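You operate a simulated robot arm through the tools that you are given. There is no shell and no other tool.

You are at the controls of a simulated two-armed robot. One attempt, no reset.

JOB
Form a card in the green mould and drain it with the bellows.
Fine: shake it even over the small vat, three strokes on the card drain grate, then back on the slatted board; other moulds and controls stay.

Only the result counts: the job must be done as asked and must still hold three seconds after the hand-in. Knocking over, shifting, dropping, spilling or breaking anything else fails it.

ROBOT AND FRAMES
Two 7-joint arms with fingered hands on one trunk that stands fixed in place. Base frame: the origin is at the foot of the trunk, x ahead of it, y to its left, z up; the work surface is at about z = 800. Lengths are in mm, angles in degrees, forces in N, time in s.
The left shoulder is at [70, 169, 1168], the right one opposite. With the tool pointing down near the work surface each hand reaches from about 240 to 680 mm from the base axis, measured 20 degrees to its own side. Payload 3.4 kg a hand.
Tool frame (each hand has its own): the origin (TCP) lies between the finger pads and is the grasp point; the fingertips stand 23 mm ahead of it; z points along the fingers, y is the line along which they close. The gripper opens to 116 mm. The gripper's body begins 65 mm behind the TCP. The gripper is a hand of 4 fingers: y runs from the thumb to the fingers, the wrist lies at [0, 0, -211] in the tool frame, and closing takes about 1.5 s.
Orientation is told as [roll, pitch, yaw] about the base's x, y, z axes, in that order, counted from this pose: with the fingers straight down and closing along the base's y, the tool's x points along the base's -x, its y along +y and its z along -z.

CONTROLS
- The arms move only by the tool apply_moves. It takes "left_commands", "right_commands" or both (then of equal length, played together; a hand with none holds still); each is a list of rows, each a list of 7 numbers: the turn, a rotation vector about the tool's x, y, z in units of 45 degrees (1.0 is 45 degrees), then the shift along the tool's x, y, z in units of 300 mm (1.0 is 300 mm), then the finger opening in mm, from 0 to 116. In form: [[rx, ry, rz, tx, ty, tz, grip], ...]. A call has 1 to 20 rows; each row is the pose to reach, as a shift and turn from the pose commanded when the call began, along the tool's axes at that moment. A call with a number of a shift or a turn outside -1 to 1 is refused whole. Rows are played at 5 a second. More than 50 mm and 8.6 degrees between two rows, or a gripper value outside its range, and nothing of the call is played. A pose out of reach is approached as far as the arm can. The call stops where the force on the tool passes 80 N (or 10 N more than at its start, if that is more) or the arm is blocked; 0.2 s more then pass. Each finger travels about 153 mm/s and halts on what it meets, pressing with about 26 N; the grip force reading is that of the motor and also rises with nothing between the fingers. The clock runs only during rows and for 0.2 s after the last one: add rows that repeat a pose to give the fingers time. It gives the time, the measured TCP pose, the force on the tool (base axes), the opening and the grip force at its end, in the units of the frame above (readings bear some noise), with the torque about the TCP (base axes, N m) and any sound that the robot's microphone picked up, and new pictures: "pictures" is both (left out), scene, wrist or none (wrist: the cameras of the hands that moved).
- Cameras (640 x 400 px; columns grow to the right, rows downward): "scene" is now at [122.4, -66.6, 1396.9]; the picture's right is [-0.69, -0.72, 0.00], its down [-0.40, 0.38, -0.83] and it looks along [0.60, -0.58, -0.55] (base axes); focal length 247 px, centre (320, 200). "left" rides on the left gripper at [-69, 1, -90] in its tool frame; the picture's right is [-0.01, -1.00, 0.00], its down [0.79, -0.01, -0.61] and it looks along [0.61, -0.01, 0.79] (tool axes); focal length 251 px, centre (320, 200). "right" rides on the right gripper at [68, 1, -90] in its tool frame; the picture's right is [-0.01, 1.00, 0.00], its down [-0.79, -0.01, -0.61] and it looks along [-0.61, -0.01, 0.79] (tool axes); focal length 251 px, centre (320, 200). There is no depth. A picture from a camera that has moved, and an enlarged one, comes with that camera's place and axes in the base frame and with its lens. The place of the scene camera against the robot may be out by one fixed shift of up to 12 mm in any direction.
- move_column(by): slides the trunk up (or, below 0, down) by that many mm; the arms and the scene camera ride with it, the base frame stays. It gives what a move gives, with no picture.
- hand_shape(shape, hand): the hand has 4 fingers and takes this shape, open, in about a second: jaw (thumb against the fingers, like two jaws); tri (thumb and two fingers); tip (a fingertip pinch); poke (one finger out to press); point (the index stretched); flat (the hand flat); cup (the hand cupped); fist (a fist). The gripper value then closes the fingers along that shape, each until it touches; the sizes above hold for jaw. It gives what a move gives, with no picture.
- turn_head(pan, tilt): turns the head with the scene camera to pan (to the left, within 86 degrees either way) and tilt (down, from -29 to 69), counted from straight ahead of the robot. It gives what a move gives, and a new picture of the scene camera.
- close_up(camera, box): a new picture of the part [left, top, right, bottom] of that camera's present view, enlarged. No time passes.
- close_job(): hands the job in; it is judged then, once.

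Nothing tells you positions but the pictures and the camera data. Unless the task says otherwise, let go and move clear before handing in.

The tools are called after ">>>" as name(argument=value, ...) on one line, values as JSON. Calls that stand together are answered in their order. apply_moves: Moves the arms, as the interface text tells. Its arguments: {"type":"object","properties":{"left_commands":{"type":"array"},"right_commands":{"type":"array"},"pictures":{"type":"string","enum":["both","scene","wrist","none"]}},"required":[]} The other tools are called the same way: move_column (by) slides the trunk up or down; hand_shape (shape, hand) gives the hand a shape; turn_head (pan, tilt) turns the head that bears the scene camera; close_up (camera, box) takes an enlarged picture of a part of a camera's view; close_job () hands the job in.

At the start:

```text
clock: 0.0
left_tcp_pos: [471.9, -48.7, 1227.8]
left_tool_rot: [0.0, 0.1, 0.0]
left_force: [0.5, -0.2, 0.6]
left_ft_torque: [0.0, 0.0, -0.02]
left_finger_gap: 115.7
left_grip_force: 0.0
left_shape: jaw
right_tcp_pos: [367.0, -432.8, 1189.4]
right_tool_rot: [-0.1, 0.1, -0.1]
right_force: [0.1, 0.0, 0.3]
right_ft_torque: [0.01, -0.02, 0.01]
right_finger_gap: 115.8
right_grip_force: 0.0
right_shape: jaw
trunk travel left (down, up): [-675.0, 265.0]
head pan, tilt: [-43.5, 33.4]
```

scene: 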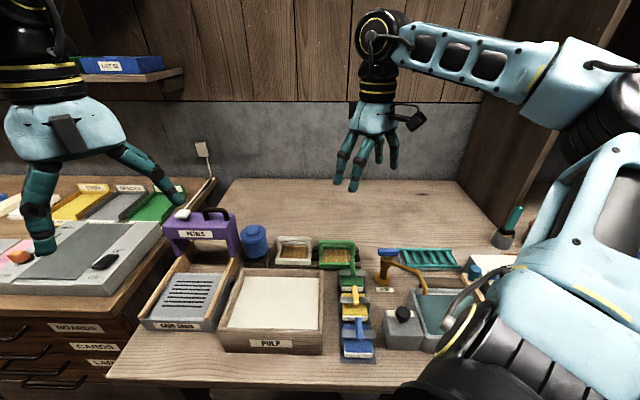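
right: 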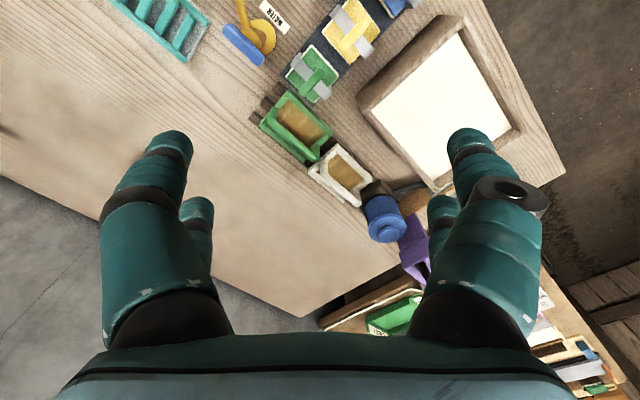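
left: 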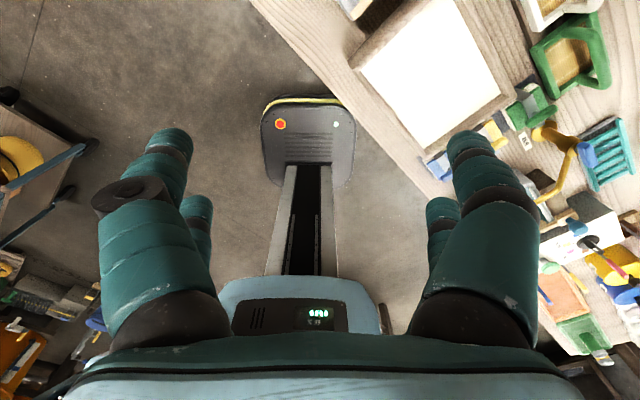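

I see a workbench with a pulp vat, a card drain grate, moulds, a blue bellows-like knob, a water tap and a slatted board. I'll take close-ups to identify the parts before moving.

>>> close_up(camera="scene", box=[130, 190, 330, 370])

>>> close_up(camera="scene", box=[320, 200, 520, 370])

>>> close_up(camera="scene", box=[0, 160, 200, 380])

>>> close_up(camera="right", box=[220, 0, 480, 260])

>>> close_up(camera="left", box=[400, 0, 640, 240])

```text
2.22 times, centred on (230, 280) of scene
camera zoom: at [122.4, -66.6, 1396.9], right [-0.69, -0.72, 0.0], down [-0.4, 0.38, -0.83], along [0.6, -0.58, -0.55], focal length 548 px, centre (520, 22)
```

zoom: 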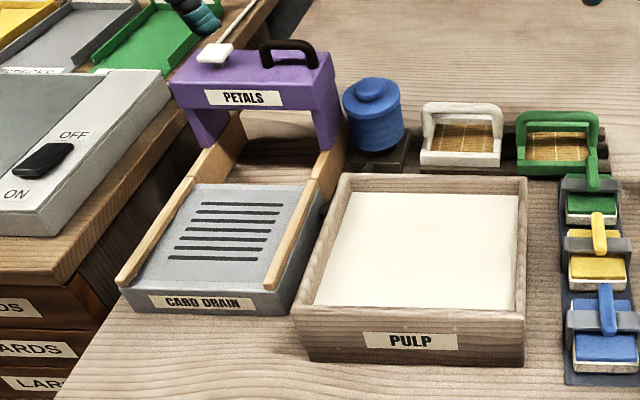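

```text
2.35 times, centred on (420, 285) of scene
camera zoom: at [122.4, -66.6, 1396.9], right [-0.69, -0.72, 0.0], down [-0.4, 0.38, -0.83], along [0.6, -0.58, -0.55], focal length 580 px, centre (85, 0)
```

zoom: 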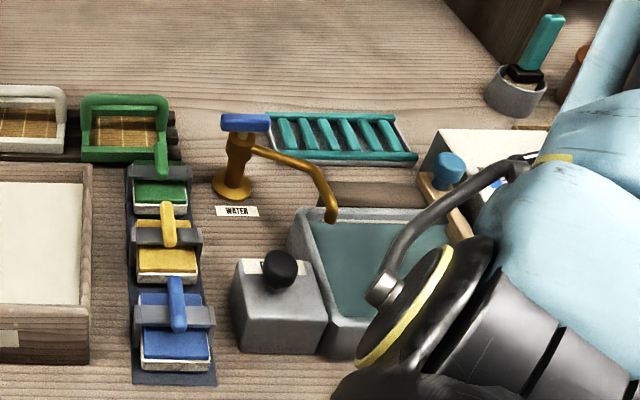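

```text
1.82 times, centred on (100, 270) of scene
camera zoom: at [122.4, -66.6, 1396.9], right [-0.69, -0.72, 0.0], down [-0.4, 0.38, -0.83], along [0.6, -0.58, -0.55], focal length 448 px, centre (720, 73)
```

zoom: 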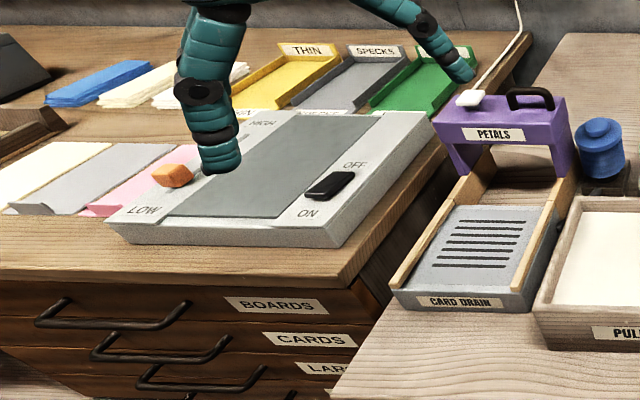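

```text
1.54 times, centred on (350, 130) of right
camera zoom: at [300.7, -431.0, 1279.3], right [0.01, 1.0, 0.0], down [0.79, -0.01, 0.61], along [0.61, -0.01, -0.79], focal length 387 px, centre (274, 308)
```

zoom: 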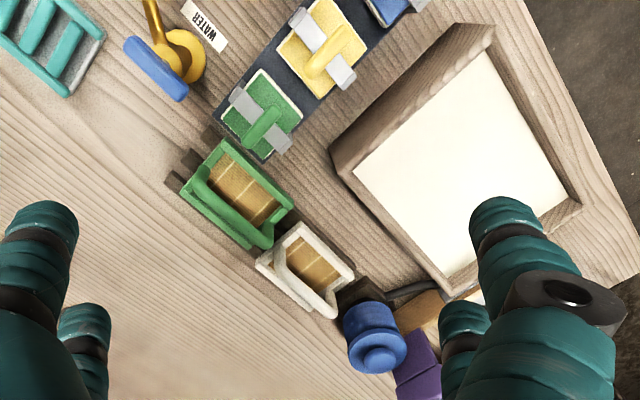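

```text
1.67 times, centred on (520, 120) of left
camera zoom: at [539.0, -46.4, 1318.1], right [0.01, -1.0, 0.0], down [-0.79, -0.01, 0.61], along [-0.61, -0.01, -0.79], focal length 419 px, centre (-13, 333)
```

zoom: 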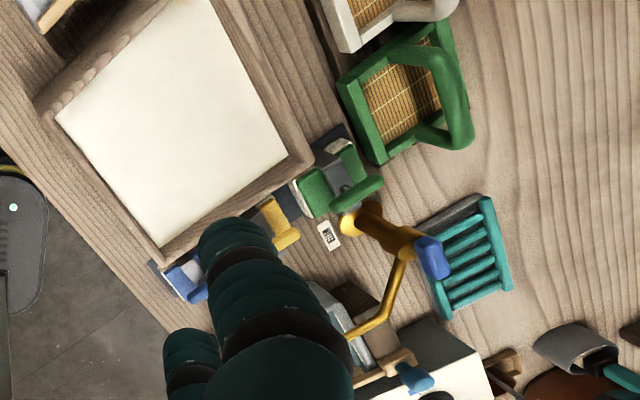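

The green mould with a loop handle rests on dark slats next to a white one. I'll pan around to find other vats, boards and bellows.

>>> turn_head(pan=-60, tilt=50)

>>> turn_head(pan=-20, tilt=40)

>>> turn_head(pan=20, tilt=35)

>>> turn_head(pan=65, tilt=35)

>>> turn_head(pan=-86, tilt=35)

```text
clock: 0.8
left_tcp_pos: [470.8, -47.9, 1229.2]
left_tool_rot: [-0.1, -0.1, 0.0]
left_force: [-1.1, 0.1, -0.3]
left_ft_torque: [0.0, 0.01, -0.01]
left_finger_gap: 116.2
left_grip_force: 0.0
left_shape: jaw
right_tcp_pos: [369.0, -432.6, 1189.7]
right_tool_rot: [-0.1, 0.0, 0.0]
right_force: [-0.1, 0.2, 0.6]
right_ft_torque: [0.0, -0.01, 0.01]
right_finger_gap: 115.9
right_grip_force: 0.0
right_shape: jaw
trunk travel left (down, up): [-675.0, 265.0]
head pan, tilt: [-60.0, 50.0]
camera scene: at [96.6, -72.0, 1372.7], right [-0.87, -0.5, 0.0], down [-0.38, 0.66, -0.64], along [0.32, -0.56, -0.77], focal length 247 px, centre (320, 200)
```

scene: 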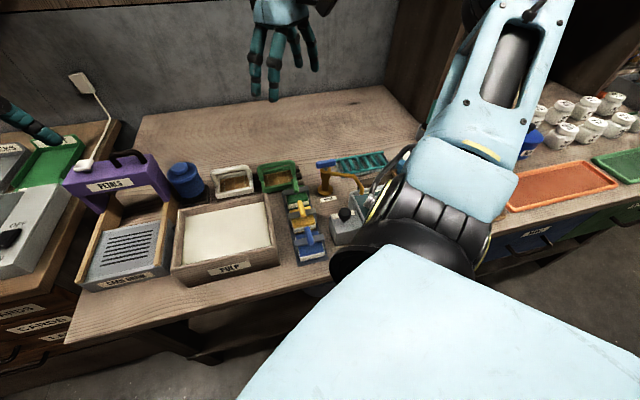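

```text
clock: 1.9
left_tcp_pos: [470.8, -47.2, 1228.7]
left_tool_rot: [0.1, -0.1, -0.1]
left_force: [-0.4, -0.3, 0.0]
left_ft_torque: [0.01, -0.01, 0.0]
left_finger_gap: 115.6
left_grip_force: 0.0
left_shape: jaw
right_tcp_pos: [369.5, -433.9, 1187.9]
right_tool_rot: [0.0, 0.0, 0.1]
right_force: [-0.5, -0.6, 1.5]
right_ft_torque: [0.02, 0.02, 0.03]
right_finger_gap: 116.1
right_grip_force: 0.0
right_shape: jaw
trunk travel left (down, up): [-675.0, 265.0]
head pan, tilt: [-20.0, 40.0]
camera scene: at [137.8, -34.6, 1386.8], right [-0.34, -0.94, 0.0], down [-0.6, 0.22, -0.77], along [0.72, -0.26, -0.64], focal length 247 px, centre (320, 200)
```

scene: 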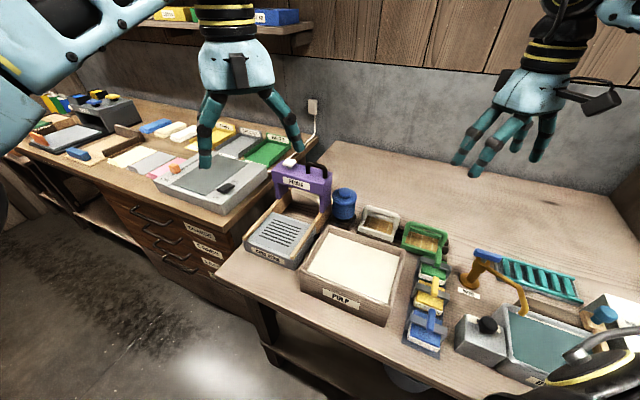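

```text
clock: 2.9
left_tcp_pos: [471.3, -47.8, 1229.0]
left_tool_rot: [-0.1, -0.1, 0.0]
left_force: [-0.5, 0.6, -0.3]
left_ft_torque: [0.0, -0.02, 0.02]
left_finger_gap: 115.8
left_grip_force: 0.0
left_shape: jaw
right_tcp_pos: [368.2, -432.1, 1189.6]
right_tool_rot: [0.0, 0.0, 0.0]
right_force: [0.0, -0.2, 0.2]
right_ft_torque: [0.02, -0.01, -0.01]
right_finger_gap: 116.1
right_grip_force: 0.1
right_shape: jaw
trunk travel left (down, up): [-675.0, 265.0]
head pan, tilt: [20.0, 35.0]
camera scene: at [140.8, 24.6, 1394.4], right [0.34, -0.94, 0.0], down [-0.54, -0.2, -0.82], along [0.77, 0.28, -0.57], focal length 247 px, centre (320, 200)
```

scene: 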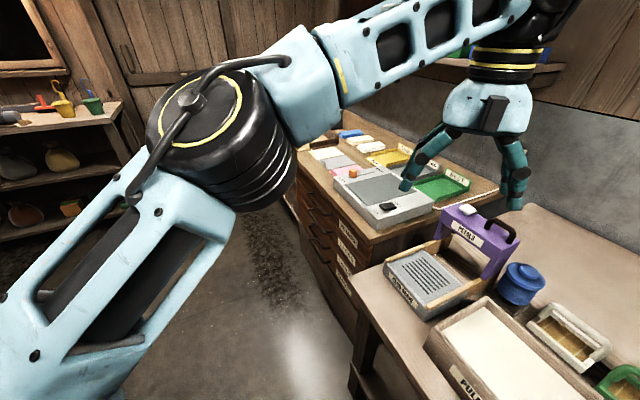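

```text
clock: 4.0
left_tcp_pos: [471.3, -48.1, 1229.2]
left_tool_rot: [0.0, 0.0, 0.0]
left_force: [-0.1, -0.6, 0.1]
left_ft_torque: [0.04, 0.04, -0.02]
left_finger_gap: 115.8
left_grip_force: 0.1
left_shape: jaw
right_tcp_pos: [367.9, -433.6, 1189.0]
right_tool_rot: [0.0, 0.0, 0.1]
right_force: [0.3, 0.6, 0.4]
right_ft_torque: [-0.04, -0.02, -0.01]
right_finger_gap: 115.8
right_grip_force: 0.0
right_shape: jaw
trunk travel left (down, up): [-675.0, 265.0]
head pan, tilt: [65.0, 35.0]
camera scene: at [95.3, 74.4, 1394.4], right [0.91, -0.42, 0.0], down [-0.24, -0.52, -0.82], along [0.35, 0.74, -0.57], focal length 247 px, centre (320, 200)
```

scene: 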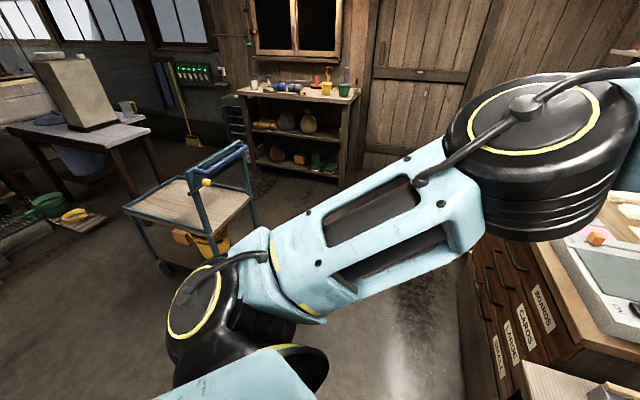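

```text
clock: 6.4
left_tcp_pos: [472.4, -48.2, 1228.4]
left_tool_rot: [0.0, 0.0, 0.0]
left_force: [0.1, -0.2, -0.5]
left_ft_torque: [-0.03, -0.01, -0.01]
left_finger_gap: 116.0
left_grip_force: 0.2
left_shape: jaw
right_tcp_pos: [367.4, -432.3, 1189.8]
right_tool_rot: [0.0, -0.1, 0.0]
right_force: [0.7, -0.9, 0.1]
right_ft_torque: [0.0, 0.0, 0.0]
right_finger_gap: 115.8
right_grip_force: 0.0
right_shape: jaw
trunk travel left (down, up): [-675.0, 265.0]
head pan, tilt: [-85.9, 35.0]
camera scene: at [64.3, -93.2, 1394.4], right [-1.0, -0.07, 0.0], down [-0.04, 0.57, -0.82], along [0.06, -0.82, -0.57], focal length 247 px, centre (320, 200)
```

scene: 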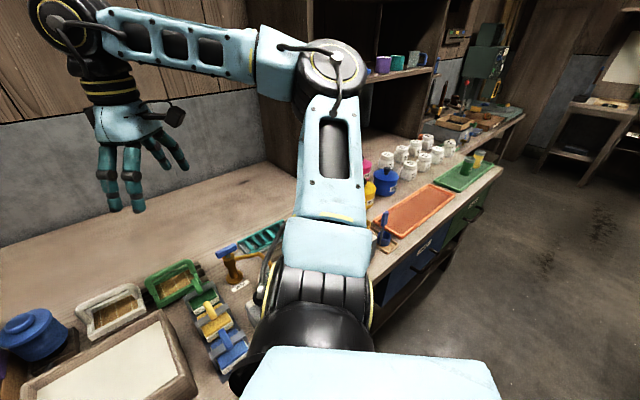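

The small vat is the PULP vat, the blue ribbed cylinder with a hose looks like the bellows, and the drain grate is at its left. I'll swing the left arm out of the way and take sharper views.

>>> apply_moves(left_commands=[[0, 0, 0, 0.1, 0.1, 0, 116], [0, 0, 0, 0.2, 0.2, 0, 116], [0, 0, 0, 0.3, 0.3, 0, 116], [0, 0, 0, 0.35, 0.42, 0, 116], [0, 0, 0, 0.4, 0.55, 0, 116], [0, 0, 0, 0.4, 0.7, 0, 116], [0, 0, 0, 0.4, 0.85, 0, 116], [0, 0, 0, 0.4, 1.0, 0, 116]], pictures="none")

>>> turn_head(pan=-36, tilt=45)

```text
clock: 8.2
left_tcp_pos: [348.0, 253.3, 1228.3]
left_tool_rot: [-0.2, 0.0, -0.1]
left_force: [-0.5, 0.3, -0.6]
left_ft_torque: [-0.03, -0.03, 0.0]
left_finger_gap: 116.0
left_grip_force: 0.1
left_shape: jaw
right_tcp_pos: [366.5, -431.9, 1190.5]
right_tool_rot: [-0.1, -0.1, 0.0]
right_force: [-0.1, 0.7, 0.4]
right_ft_torque: [-0.05, 0.01, 0.01]
right_finger_gap: 115.5
right_grip_force: 0.0
right_shape: jaw
trunk travel left (down, up): [-675.0, 265.0]
head pan, tilt: [-85.9, 35.0]
```

```text
clock: 9.4
left_tcp_pos: [350.1, 251.2, 1227.5]
left_tool_rot: [0.0, 0.0, -0.1]
left_force: [-0.6, -0.2, 0.7]
left_ft_torque: [-0.03, -0.02, 0.01]
left_finger_gap: 115.8
left_grip_force: 0.0
left_shape: jaw
right_tcp_pos: [367.5, -432.8, 1189.6]
right_tool_rot: [0.0, 0.0, 0.0]
right_force: [-0.1, -0.4, 0.5]
right_ft_torque: [0.02, 0.01, 0.02]
right_finger_gap: 116.1
right_grip_force: 0.1
right_shape: jaw
trunk travel left (down, up): [-675.0, 265.0]
head pan, tilt: [-36.0, 45.0]
camera scene: at [123.6, -53.0, 1379.6], right [-0.59, -0.81, 0.0], down [-0.57, 0.42, -0.71], along [0.57, -0.42, -0.71], focal length 247 px, centre (320, 200)
```

scene: 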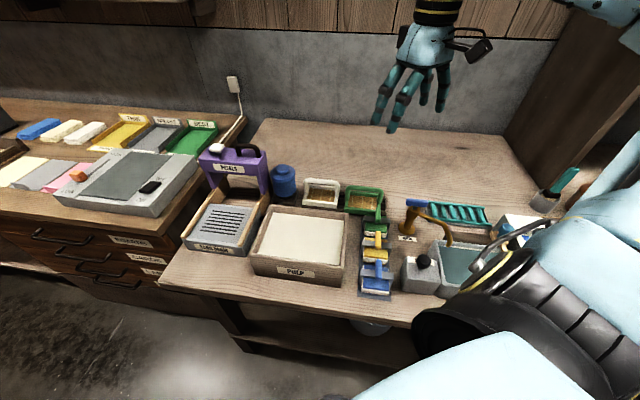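

>>> close_up(camera="scene", box=[290, 160, 410, 240])

>>> close_up(camera="scene", box=[170, 130, 350, 290])

>>> close_up(camera="scene", box=[240, 150, 320, 220])

>>> close_up(camera="scene", box=[380, 170, 540, 300])

```text
5.00 times, centred on (350, 200) of scene
camera zoom: at [123.6, -53.0, 1379.6], right [-0.59, -0.81, 0.0], down [-0.57, 0.42, -0.71], along [0.57, -0.42, -0.71], focal length 1233 px, centre (170, 200)
```

zoom: 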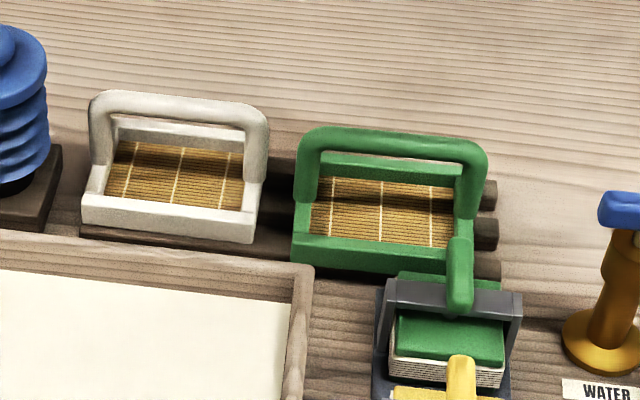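

```text
2.50 times, centred on (260, 210) of scene
camera zoom: at [123.6, -53.0, 1379.6], right [-0.59, -0.81, 0.0], down [-0.57, 0.42, -0.71], along [0.57, -0.42, -0.71], focal length 616 px, centre (470, 175)
```

zoom: 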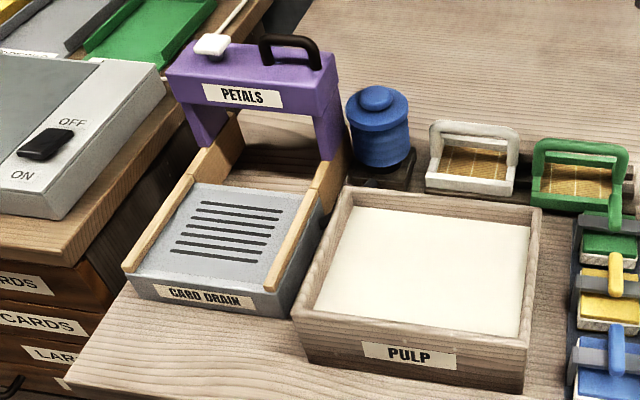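

```text
5.71 times, centred on (280, 185) of scene
camera zoom: at [123.6, -53.0, 1379.6], right [-0.59, -0.81, 0.0], down [-0.57, 0.42, -0.71], along [0.57, -0.42, -0.71], focal length 1409 px, centre (549, 286)
```

zoom: 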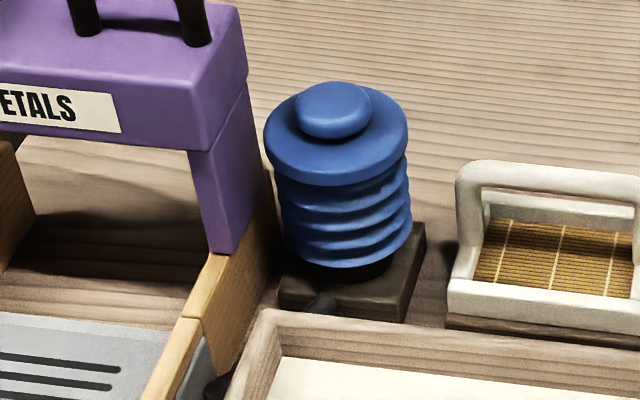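

```text
3.08 times, centred on (460, 235) of scene
camera zoom: at [123.6, -53.0, 1379.6], right [-0.59, -0.81, 0.0], down [-0.57, 0.42, -0.71], along [0.57, -0.42, -0.71], focal length 759 px, centre (-111, 92)
```

zoom: 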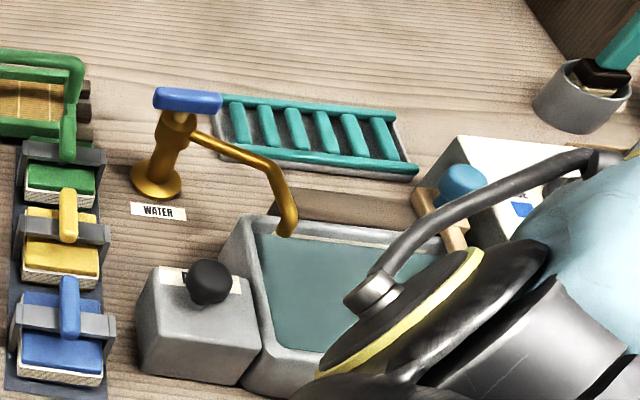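

The bellows is the ribbed blue accordion with a hose to the drain; the green mould has an upright arched handle and sits with the white one on dark slats. The bench is yawed about -43.5°. I'll turn the right hand to line up with the handle and look from above.

>>> apply_moves(right_commands=[[0, 0, -0.166, -0.04, -0.01, 0.02, 116], [0, 0, -0.333, -0.08, -0.02, 0.04, 116], [0, 0, -0.5, -0.12, -0.03, 0.06, 116], [0, 0, -0.666, -0.16, -0.04, 0.09, 116], [0, 0, -0.833, -0.2, -0.05, 0.11, 116], [0, 0, -1.0, -0.243, -0.057, 0.13, 116]], pictures="both")

```text
clock: 10.8
left_tcp_pos: [350.8, 250.8, 1227.6]
left_tool_rot: [-0.1, -0.1, -0.1]
left_force: [-0.2, 0.7, -0.2]
left_ft_torque: [0.02, -0.02, 0.01]
left_finger_gap: 116.1
left_grip_force: 0.1
left_shape: jaw
right_tcp_pos: [443.2, -449.4, 1151.3]
right_tool_rot: [0.0, -0.1, 45.0]
right_force: [0.3, -0.2, -0.3]
right_ft_torque: [-0.02, 0.04, 0.0]
right_finger_gap: 115.7
right_grip_force: 0.0
right_shape: jaw
trunk travel left (down, up): [-675.0, 265.0]
head pan, tilt: [-36.0, 45.0]
camera scene: at [124.6, -53.0, 1379.5], right [-0.59, -0.81, 0.0], down [-0.57, 0.42, -0.71], along [0.57, -0.42, -0.71], focal length 247 px, centre (320, 200)
camera right: at [395.4, -496.2, 1240.9], right [-0.7, 0.71, 0.0], down [0.57, 0.56, 0.61], along [0.43, 0.43, -0.8], focal length 251 px, centre (320, 200)
```

scene: 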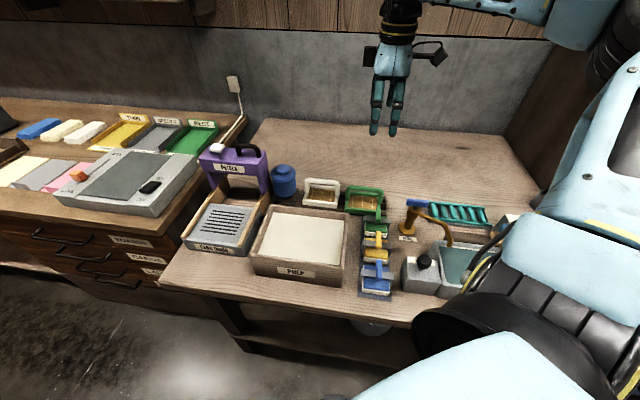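
right: 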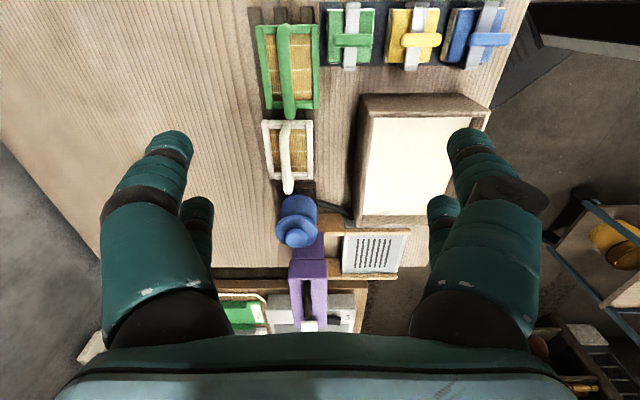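

Good overhead view with things nearly square to the hand. I'll zoom in on it to measure positions.

>>> close_up(camera="right", box=[230, 0, 350, 130])

>>> close_up(camera="right", box=[270, 80, 500, 290])

>>> close_up(camera="right", box=[260, 180, 420, 340])

```text
3.08 times, centred on (290, 65) of right
camera zoom: at [395.4, -496.2, 1240.9], right [-0.7, 0.71, 0.0], down [0.57, 0.56, 0.61], along [0.43, 0.43, -0.8], focal length 774 px, centre (412, 615)
```

zoom: 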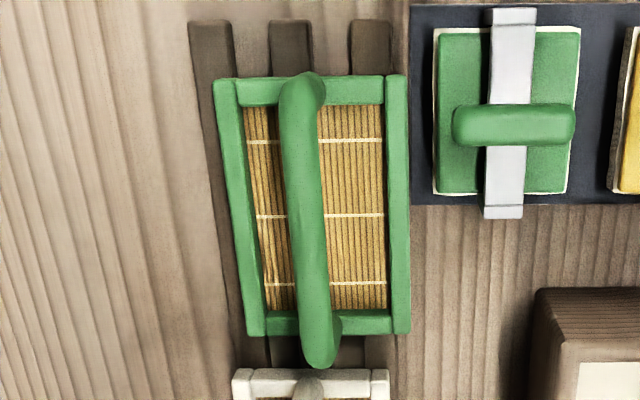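

```text
1.90 times, centred on (385, 185) of right
camera zoom: at [395.4, -496.2, 1240.9], right [-0.7, 0.71, 0.0], down [0.57, 0.56, 0.61], along [0.43, 0.43, -0.8], focal length 479 px, centre (196, 229)
```

zoom: 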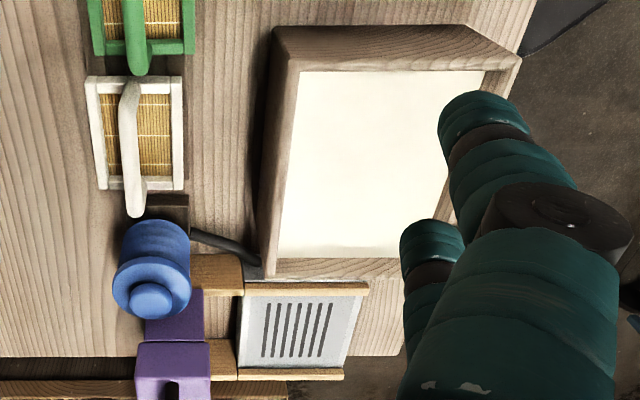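

```text
2.50 times, centred on (340, 260) of right
camera zoom: at [395.4, -496.2, 1240.9], right [-0.7, 0.71, 0.0], down [0.57, 0.56, 0.61], along [0.43, 0.43, -0.8], focal length 629 px, centre (270, 50)
```

zoom: 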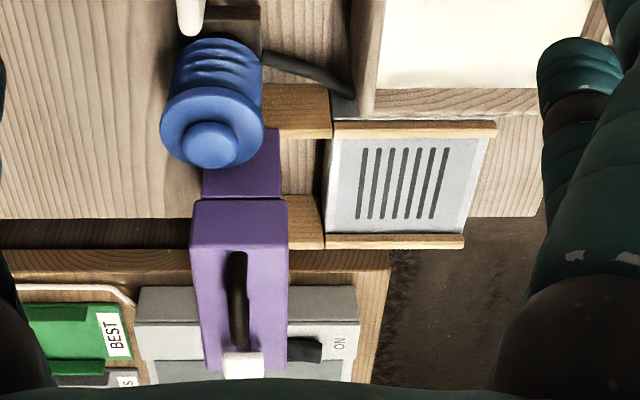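

Measurements from both cameras agree well: bellows knob about (656,-302,932), grate centre about (635,-94,856), mould centre about (479,-476) with handle bar near z≈880. Next I zoom on the vat to get its rim and pulp level.

>>> close_up(camera="right", box=[340, 80, 420, 140])

>>> close_up(camera="right", box=[340, 180, 440, 250])

>>> close_up(camera="scene", box=[245, 195, 355, 290])

>>> close_up(camera="scene", box=[175, 180, 275, 260])

```text
6.67 times, centred on (380, 110) of right
camera zoom: at [395.4, -496.2, 1240.9], right [-0.7, 0.71, 0.0], down [0.57, 0.56, 0.61], along [0.43, 0.43, -0.8], focal length 1676 px, centre (-80, 800)
```

zoom: 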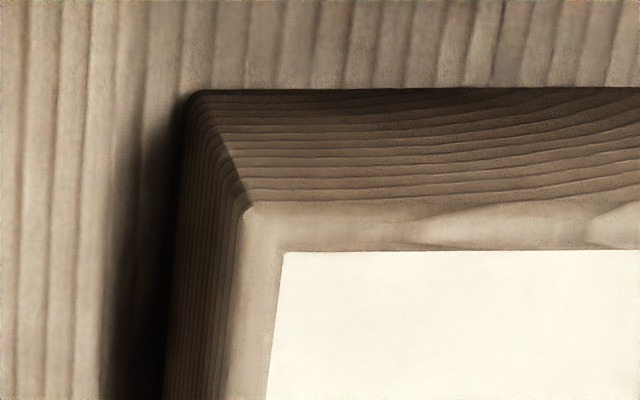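

```text
5.71 times, centred on (390, 215) of right
camera zoom: at [395.4, -496.2, 1240.9], right [-0.7, 0.71, 0.0], down [0.57, 0.56, 0.61], along [0.43, 0.43, -0.8], focal length 1437 px, centre (-80, 114)
```

zoom: 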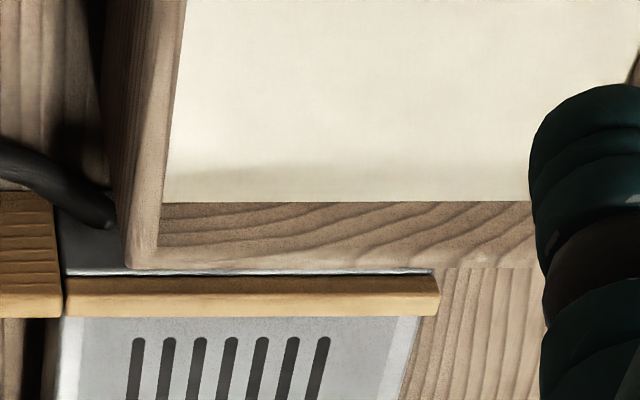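

```text
4.21 times, centred on (300, 242) of scene
camera zoom: at [124.6, -53.0, 1379.5], right [-0.59, -0.81, 0.0], down [-0.57, 0.42, -0.71], along [0.57, -0.42, -0.71], focal length 1038 px, centre (404, 21)
```

zoom: 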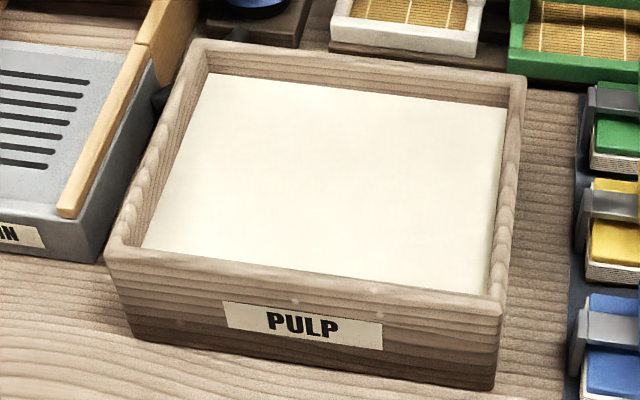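

```text
5.00 times, centred on (225, 220) of scene
camera zoom: at [124.6, -53.0, 1379.5], right [-0.59, -0.81, 0.0], down [-0.57, 0.42, -0.71], along [0.57, -0.42, -0.71], focal length 1233 px, centre (795, 100)
```

zoom: 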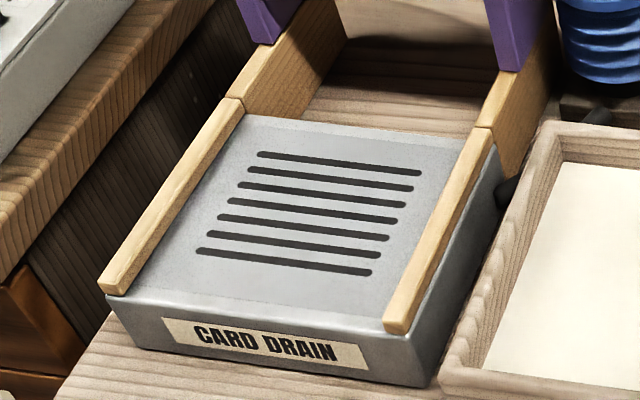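

I have the vat at p≈412–557, q≈52–251 (bench axes), rim z≈896 and pulp z≈873. Now I'll bring the right hand above the green handle with a modest opening.

>>> apply_moves(right_commands=[[0, 0, 0, -0.0205, -0.143, 0.05, 100], [0, 0, 0, -0.0205, -0.143, 0.2, 80], [0, 0, 0, -0.0205, -0.143, 0.35, 60], [0, 0, 0, -0.0205, -0.143, 0.5, 60], [0, 0, 0, -0.0205, -0.143, 0.6, 60], [0, 0, 0, -0.0205, -0.143, 0.687, 60], [0, 0, 0, -0.0205, -0.143, 0.687, 60]], pictures="both")

```text
clock: 12.4
left_tcp_pos: [350.2, 251.5, 1227.4]
left_tool_rot: [0.0, 0.0, 0.0]
left_force: [0.3, -0.3, -0.6]
left_ft_torque: [-0.02, 0.0, -0.01]
left_finger_gap: 116.2
left_grip_force: 0.1
left_shape: jaw
right_tcp_pos: [476.7, -475.2, 944.1]
right_tool_rot: [0.0, 0.0, 45.1]
right_force: [0.4, -0.2, -0.6]
right_ft_torque: [0.0, -0.01, 0.02]
right_finger_gap: 60.4
right_grip_force: 0.1
right_shape: jaw
trunk travel left (down, up): [-675.0, 265.0]
head pan, tilt: [-36.0, 45.0]
camera scene: at [123.8, -53.0, 1379.6], right [-0.59, -0.81, 0.0], down [-0.57, 0.42, -0.71], along [0.57, -0.42, -0.71], focal length 247 px, centre (320, 200)
camera right: at [428.0, -522.3, 1033.8], right [-0.7, 0.71, 0.0], down [0.57, 0.56, 0.61], along [0.43, 0.42, -0.79], focal length 251 px, centre (320, 200)
```

scene: 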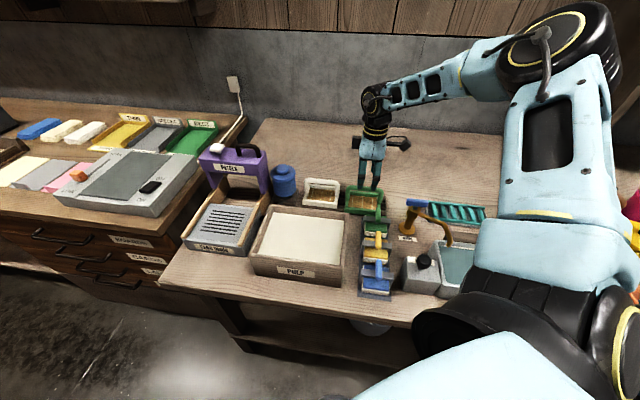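
right: 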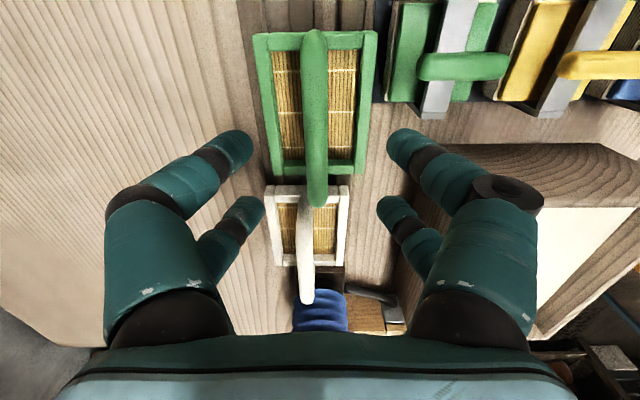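

The hand sits over the handle, about 3 mm short in depth. I'll correct that and lower part way, then check before closing.

>>> apply_moves(right_commands=[[0, 0, 0, 0, -0.01, 0.05, 60], [0, 0, 0, 0, -0.01, 0.1, 60], [0, 0, 0, 0, -0.01, 0.14, 60], [0, 0, 0, 0, -0.01, 0.14, 60]], pictures="wrist")

>>> close_up(camera="scene", box=[320, 140, 420, 220])

```text
clock: 13.4
left_tcp_pos: [349.9, 251.5, 1228.1]
left_tool_rot: [-0.1, 0.0, -0.1]
left_force: [0.4, 0.5, 0.5]
left_ft_torque: [-0.02, -0.01, 0.01]
left_finger_gap: 115.9
left_grip_force: 0.0
left_shape: jaw
right_tcp_pos: [477.8, -479.7, 903.3]
right_tool_rot: [0.0, 0.1, 45.0]
right_force: [-0.8, 1.0, -0.3]
right_ft_torque: [-0.01, -0.02, 0.0]
right_finger_gap: 60.6
right_grip_force: 0.0
right_shape: jaw
trunk travel left (down, up): [-675.0, 265.0]
head pan, tilt: [-36.0, 45.0]
camera right: at [429.8, -525.2, 992.6], right [-0.7, 0.71, 0.0], down [0.57, 0.56, 0.61], along [0.43, 0.42, -0.8], focal length 251 px, centre (320, 200)
```

right: 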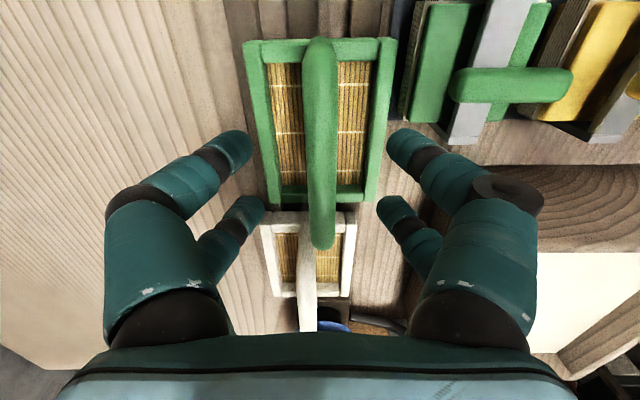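

```text
5.00 times, centred on (370, 180) of scene
camera zoom: at [123.8, -53.1, 1379.6], right [-0.59, -0.81, 0.0], down [-0.57, 0.42, -0.71], along [0.57, -0.42, -0.71], focal length 1233 px, centre (70, 300)
```

zoom: 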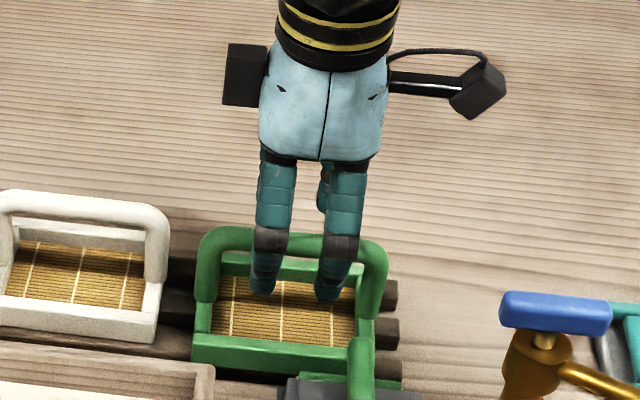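

The fingers straddle the handle bar and the bar is centred. I'll lower the last 22 mm and close gently.

>>> apply_moves(right_commands=[[0, 0, 0, 0, 0, 0.04, 60], [0, 0, 0, 0, 0, 0.073, 60], [0, 0, 0, 0, 0, 0.073, 45], [0, 0, 0, 0, 0, 0.073, 35], [0, 0, 0, 0, 0, 0.073, 28], [0, 0, 0, 0, 0, 0.073, 22], [0, 0, 0, 0, 0, 0.073, 18], [0, 0, 0, 0, 0, 0.073, 14], [0, 0, 0, 0, 0, 0.073, 10], [0, 0, 0, 0, 0, 0.073, 5], [0, 0, 0, 0, 0, 0.073, 0], [0, 0, 0, 0, 0, 0.073, 0], [0, 0, 0, 0, 0, 0.073, 0], [0, 0, 0, 0, 0, 0.073, 0]], pictures="wrist")

>>> close_up(camera="scene", box=[320, 140, 420, 220])

```text
clock: 16.4
left_tcp_pos: [349.5, 252.2, 1227.1]
left_tool_rot: [-0.1, 0.0, 0.0]
left_force: [-0.1, -0.5, 0.5]
left_ft_torque: [0.0, 0.02, 0.01]
left_finger_gap: 116.0
left_grip_force: 0.1
left_shape: jaw
right_tcp_pos: [478.3, -479.0, 881.4]
right_tool_rot: [0.0, 0.0, 45.0]
right_force: [0.0, 0.2, 0.2]
right_ft_torque: [-0.03, -0.03, 0.01]
right_finger_gap: 0.0
right_grip_force: 25.7
right_shape: jaw
trunk travel left (down, up): [-675.0, 265.0]
head pan, tilt: [-36.0, 45.0]
camera right: at [430.4, -525.7, 970.9], right [-0.7, 0.71, 0.0], down [0.57, 0.56, 0.61], along [0.43, 0.42, -0.79], focal length 251 px, centre (320, 200)
```

right: 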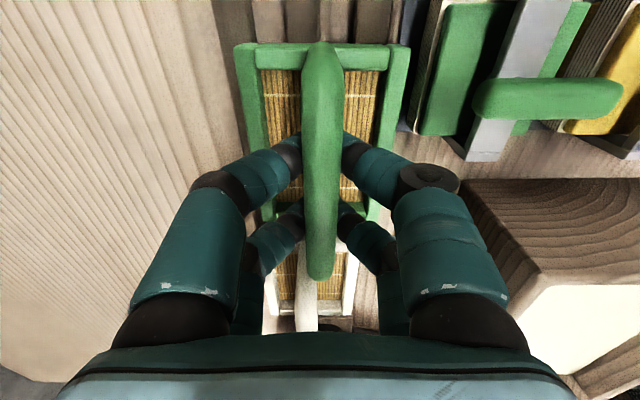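

```text
5.00 times, centred on (370, 180) of scene
camera zoom: at [123.9, -53.2, 1379.6], right [-0.59, -0.81, 0.0], down [-0.57, 0.42, -0.71], along [0.57, -0.42, -0.71], focal length 1233 px, centre (70, 300)
```

zoom: 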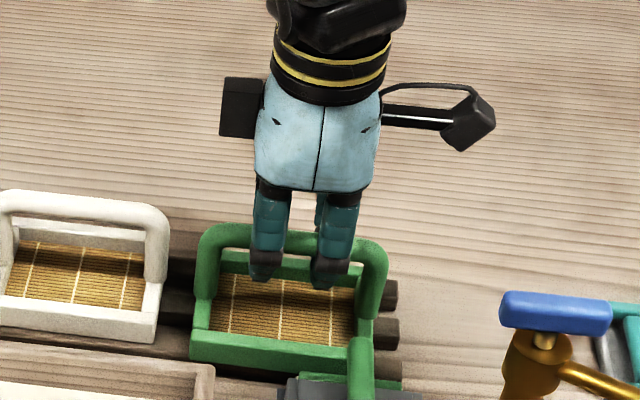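

The gap reads 0, so the fingers closed beneath the bar (it sits nearer z≈890). I'll reopen, rise 10 mm and close again on the bar itself.

>>> apply_moves(right_commands=[[0, 0, 0, 0, 0, 0, 20], [0, 0, 0, 0, 0, 0, 40], [0, 0, 0, 0, 0, 0, 60], [0, 0, 0, 0, 0, -0.017, 60], [0, 0, 0, 0, 0, -0.033, 60], [0, 0, 0, 0, 0, -0.033, 60], [0, 0, 0, 0, 0, -0.033, 45], [0, 0, 0, 0, 0, -0.033, 35], [0, 0, 0, 0, 0, -0.033, 28], [0, 0, 0, 0, 0, -0.033, 22], [0, 0, 0, 0, 0, -0.033, 18], [0, 0, 0, 0, 0, -0.033, 14], [0, 0, 0, 0, 0, -0.033, 10], [0, 0, 0, 0, 0, -0.033, 5], [0, 0, 0, 0, 0, -0.033, 0], [0, 0, 0, 0, 0, -0.033, 0], [0, 0, 0, 0, 0, -0.033, 0]], pictures="wrist")

>>> close_up(camera="right", box=[220, 80, 420, 280])

```text
clock: 20.0
left_tcp_pos: [350.4, 251.0, 1228.7]
left_tool_rot: [0.0, 0.1, 0.0]
left_force: [0.3, 0.3, -0.1]
left_ft_torque: [0.01, 0.0, -0.01]
left_finger_gap: 115.8
left_grip_force: 0.1
left_shape: jaw
right_tcp_pos: [478.9, -478.1, 890.3]
right_tool_rot: [-0.1, 0.1, 45.0]
right_force: [0.1, -0.4, 0.5]
right_ft_torque: [-0.01, -0.02, -0.01]
right_finger_gap: 3.7
right_grip_force: 26.2
right_shape: jaw
trunk travel left (down, up): [-675.0, 265.0]
head pan, tilt: [-36.0, 45.0]
camera right: at [430.6, -525.2, 980.5], right [-0.7, 0.71, 0.0], down [0.57, 0.56, 0.61], along [0.43, 0.42, -0.79], focal length 251 px, centre (320, 200)
```

right: 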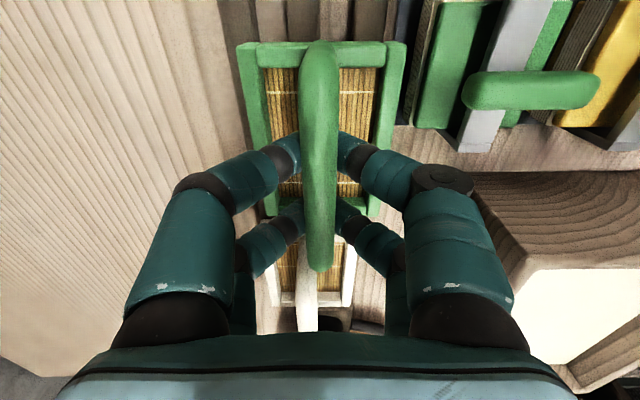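

```text
2.00 times, centred on (320, 180) of right
camera zoom: at [430.6, -525.2, 980.5], right [-0.7, 0.71, 0.0], down [0.57, 0.56, 0.61], along [0.43, 0.42, -0.79], focal length 503 px, centre (320, 240)
```

zoom: 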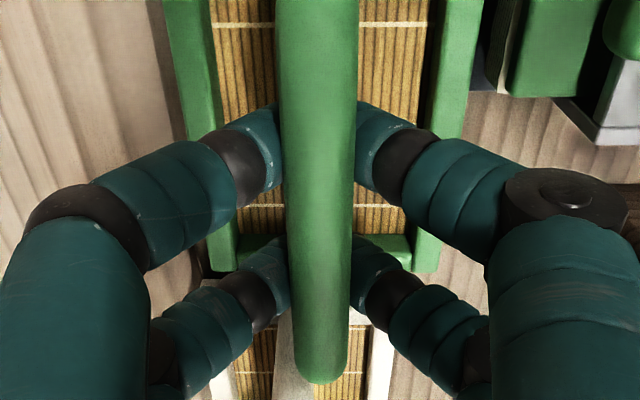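

The gap is 3.7 mm now, so the bar is still a little above the pads. I'll reopen and rise another 7 mm.

>>> apply_moves(right_commands=[[0, 0, 0, 0, 0, 0, 20], [0, 0, 0, 0, 0, 0, 40], [0, 0, 0, 0, 0, 0, 60], [0, 0, 0, 0, 0, -0.012, 60], [0, 0, 0, 0, 0, -0.023, 60], [0, 0, 0, 0, 0, -0.023, 60], [0, 0, 0, 0, 0, -0.023, 45], [0, 0, 0, 0, 0, -0.023, 35], [0, 0, 0, 0, 0, -0.023, 28], [0, 0, 0, 0, 0, -0.023, 22], [0, 0, 0, 0, 0, -0.023, 18], [0, 0, 0, 0, 0, -0.023, 14], [0, 0, 0, 0, 0, -0.023, 10], [0, 0, 0, 0, 0, -0.023, 5], [0, 0, 0, 0, 0, -0.023, 0], [0, 0, 0, 0, 0, -0.023, 0], [0, 0, 0, 0, 0, -0.023, 0]], pictures="wrist")

>>> close_up(camera="right", box=[220, 80, 420, 280])

>>> close_up(camera="scene", box=[330, 160, 400, 220])

```text
clock: 23.6
left_tcp_pos: [350.5, 249.5, 1227.9]
left_tool_rot: [0.0, 0.0, 0.0]
left_force: [-0.3, 0.0, -0.4]
left_ft_torque: [0.0, 0.0, 0.0]
left_finger_gap: 115.6
left_grip_force: 0.1
left_shape: jaw
right_tcp_pos: [477.7, -477.1, 897.3]
right_tool_rot: [0.1, 0.1, 45.0]
right_force: [-0.5, 0.0, 0.0]
right_ft_torque: [0.0, -0.05, -0.03]
right_finger_gap: 9.4
right_grip_force: 25.8
right_shape: jaw
trunk travel left (down, up): [-675.0, 265.0]
head pan, tilt: [-36.0, 45.0]
camera right: at [430.3, -524.8, 987.9], right [-0.7, 0.71, 0.0], down [0.57, 0.56, 0.61], along [0.43, 0.42, -0.79], focal length 251 px, centre (320, 200)
```

right: 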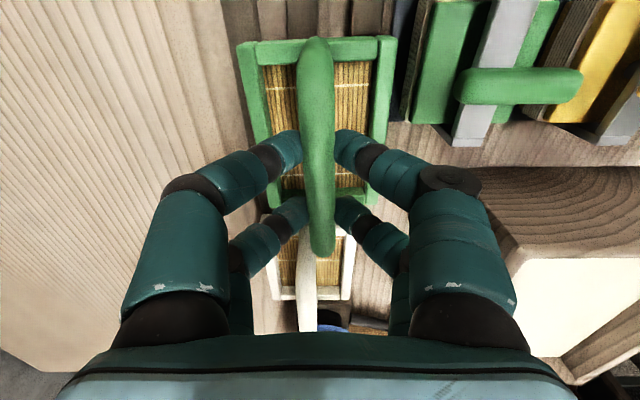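

```text
2.00 times, centred on (320, 180) of right
camera zoom: at [430.3, -524.8, 987.9], right [-0.7, 0.71, 0.0], down [0.57, 0.56, 0.61], along [0.43, 0.42, -0.79], focal length 503 px, centre (320, 240)
```

zoom: 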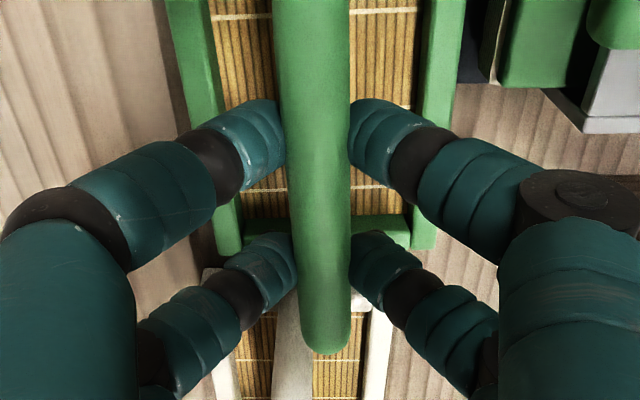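

```text
6.67 times, centred on (365, 190) of scene
camera zoom: at [123.9, -53.2, 1379.6], right [-0.59, -0.81, 0.0], down [-0.57, 0.42, -0.71], along [0.57, -0.42, -0.71], focal length 1644 px, centre (20, 267)
```

zoom: 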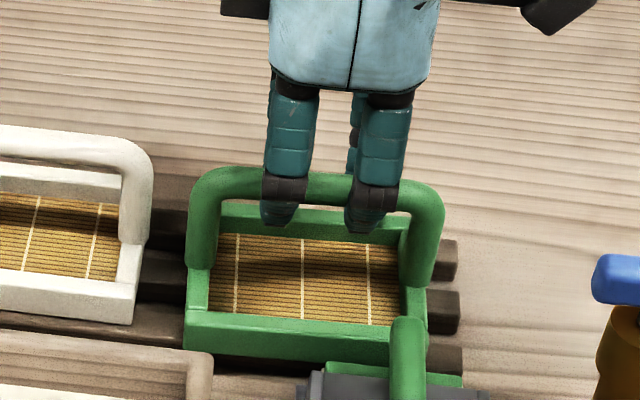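

The gap is 9.4 mm with the pads now on the bar's sides. I'll lift slightly to test the hold and see whether the mould hangs level.

>>> apply_moves(right_commands=[[0, 0, 0, 0, 0, -0.02, 0], [0, 0, 0, 0, 0, -0.05, 0], [0, 0, 0, 0, 0, -0.08, 0], [0, 0, 0, 0, 0, -0.1, 0], [0, 0, 0, 0, 0, -0.1, 0]], pictures="wrist")

>>> close_up(camera="scene", box=[330, 150, 410, 220])

```text
clock: 24.8
left_tcp_pos: [351.0, 250.6, 1227.6]
left_tool_rot: [0.0, 0.0, 0.0]
left_force: [0.2, -0.4, -0.8]
left_ft_torque: [-0.04, 0.05, 0.0]
left_finger_gap: 115.9
left_grip_force: 0.1
left_shape: jaw
right_tcp_pos: [477.3, -478.5, 926.9]
right_tool_rot: [0.0, 0.0, 45.0]
right_force: [-0.3, -0.2, 0.3]
right_ft_torque: [-0.03, -0.01, 0.02]
right_finger_gap: 9.1
right_grip_force: 25.5
right_shape: jaw
trunk travel left (down, up): [-675.0, 265.0]
head pan, tilt: [-36.0, 45.0]
camera right: at [430.2, -525.5, 1017.3], right [-0.7, 0.71, 0.0], down [0.57, 0.56, 0.61], along [0.43, 0.42, -0.8], focal length 251 px, centre (320, 200)
```

right: 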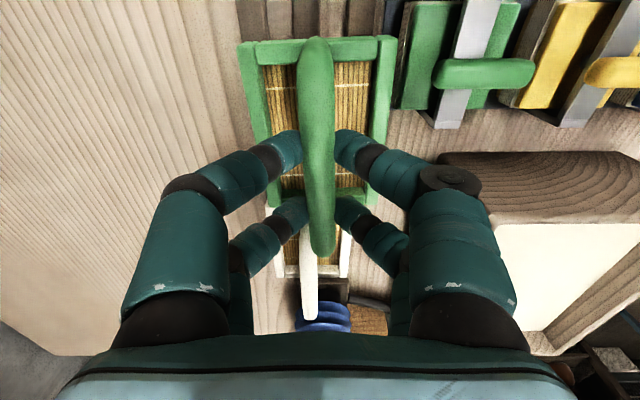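

```text
5.71 times, centred on (370, 185) of scene
camera zoom: at [123.9, -53.2, 1379.6], right [-0.59, -0.81, 0.0], down [-0.57, 0.42, -0.71], along [0.57, -0.42, -0.71], focal length 1409 px, centre (34, 286)
```

zoom: 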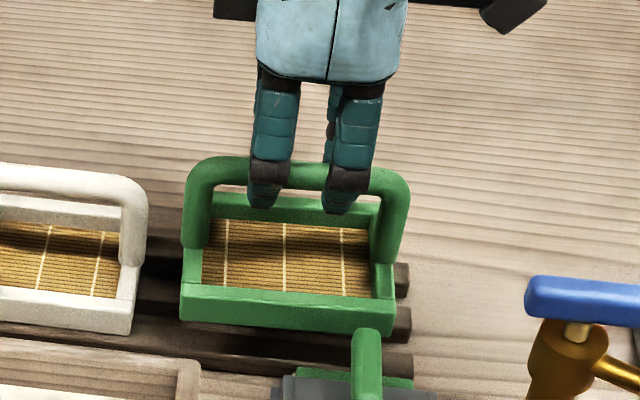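

The mould lifts cleanly and hangs level. I'll raise it clear of the vat rim and carry it over the middle of the vat.

>>> apply_moves(right_commands=[[0, 0, 0, 0, 0, -0.1, 0], [0, 0, 0, 0, 0, -0.2, 0], [0, 0, 0, 0, 0, -0.28, 0], [0, 0, 0, -0.05, 0.06, -0.28, 0], [0, 0, 0, -0.12, 0.15, -0.28, 0], [0, 0, 0, -0.2, 0.25, -0.28, 0], [0, 0, 0, -0.28, 0.35, -0.28, 0], [0, 0, 0, -0.36, 0.45, -0.28, 0], [0, 0, 0, -0.44, 0.55, -0.28, 0], [0, 0, 0, -0.485, 0.61, -0.28, 0], [0, 0, 0, -0.503, 0.637, -0.28, 0], [0, 0, 0, -0.503, 0.637, -0.28, 0]], pictures="both")

>>> close_up(camera="scene", box=[240, 150, 360, 280])

```text
clock: 27.4
left_tcp_pos: [350.3, 251.1, 1228.7]
left_tool_rot: [0.0, 0.1, 0.1]
left_force: [1.0, -0.3, -0.1]
left_ft_torque: [0.01, -0.03, 0.0]
left_finger_gap: 116.0
left_grip_force: 0.1
left_shape: jaw
right_tcp_pos: [447.9, -235.1, 1011.0]
right_tool_rot: [0.0, -0.1, 45.0]
right_force: [0.8, 0.1, -0.7]
right_ft_torque: [-0.04, -0.01, 0.02]
right_finger_gap: 9.1
right_grip_force: 26.3
right_shape: jaw
trunk travel left (down, up): [-675.0, 265.0]
head pan, tilt: [-36.0, 45.0]
camera scene: at [124.0, -53.1, 1379.6], right [-0.59, -0.81, 0.0], down [-0.57, 0.42, -0.71], along [0.57, -0.42, -0.71], focal length 247 px, centre (320, 200)
camera right: at [400.5, -282.5, 1101.1], right [-0.7, 0.71, 0.0], down [0.57, 0.56, 0.61], along [0.43, 0.42, -0.8], focal length 251 px, centre (320, 200)
```

scene: 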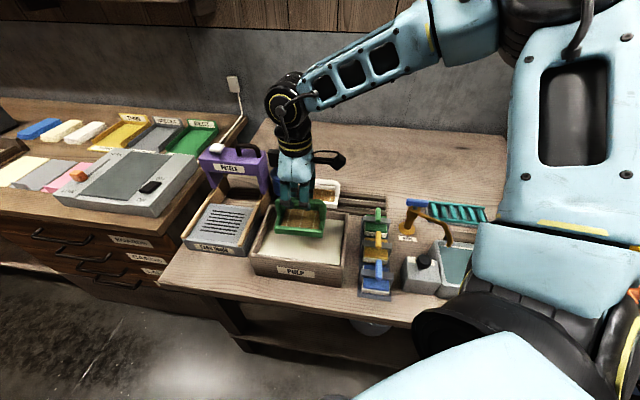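
right: 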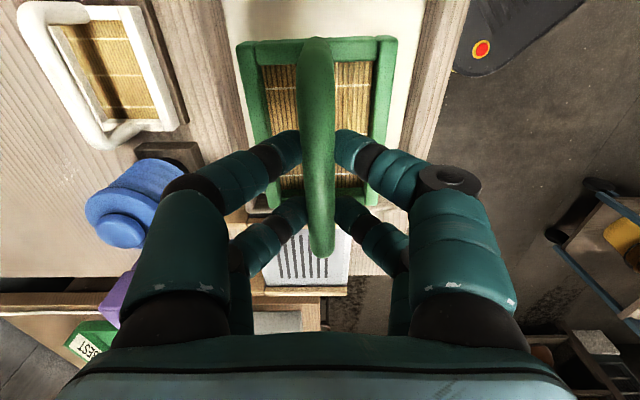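

```text
3.08 times, centred on (300, 215) of scene
camera zoom: at [124.0, -53.1, 1379.6], right [-0.59, -0.81, 0.0], down [-0.57, 0.42, -0.71], along [0.57, -0.42, -0.71], focal length 759 px, centre (382, 154)
```

zoom: 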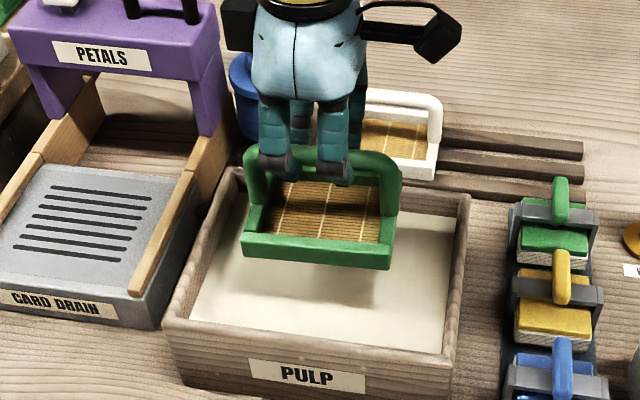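

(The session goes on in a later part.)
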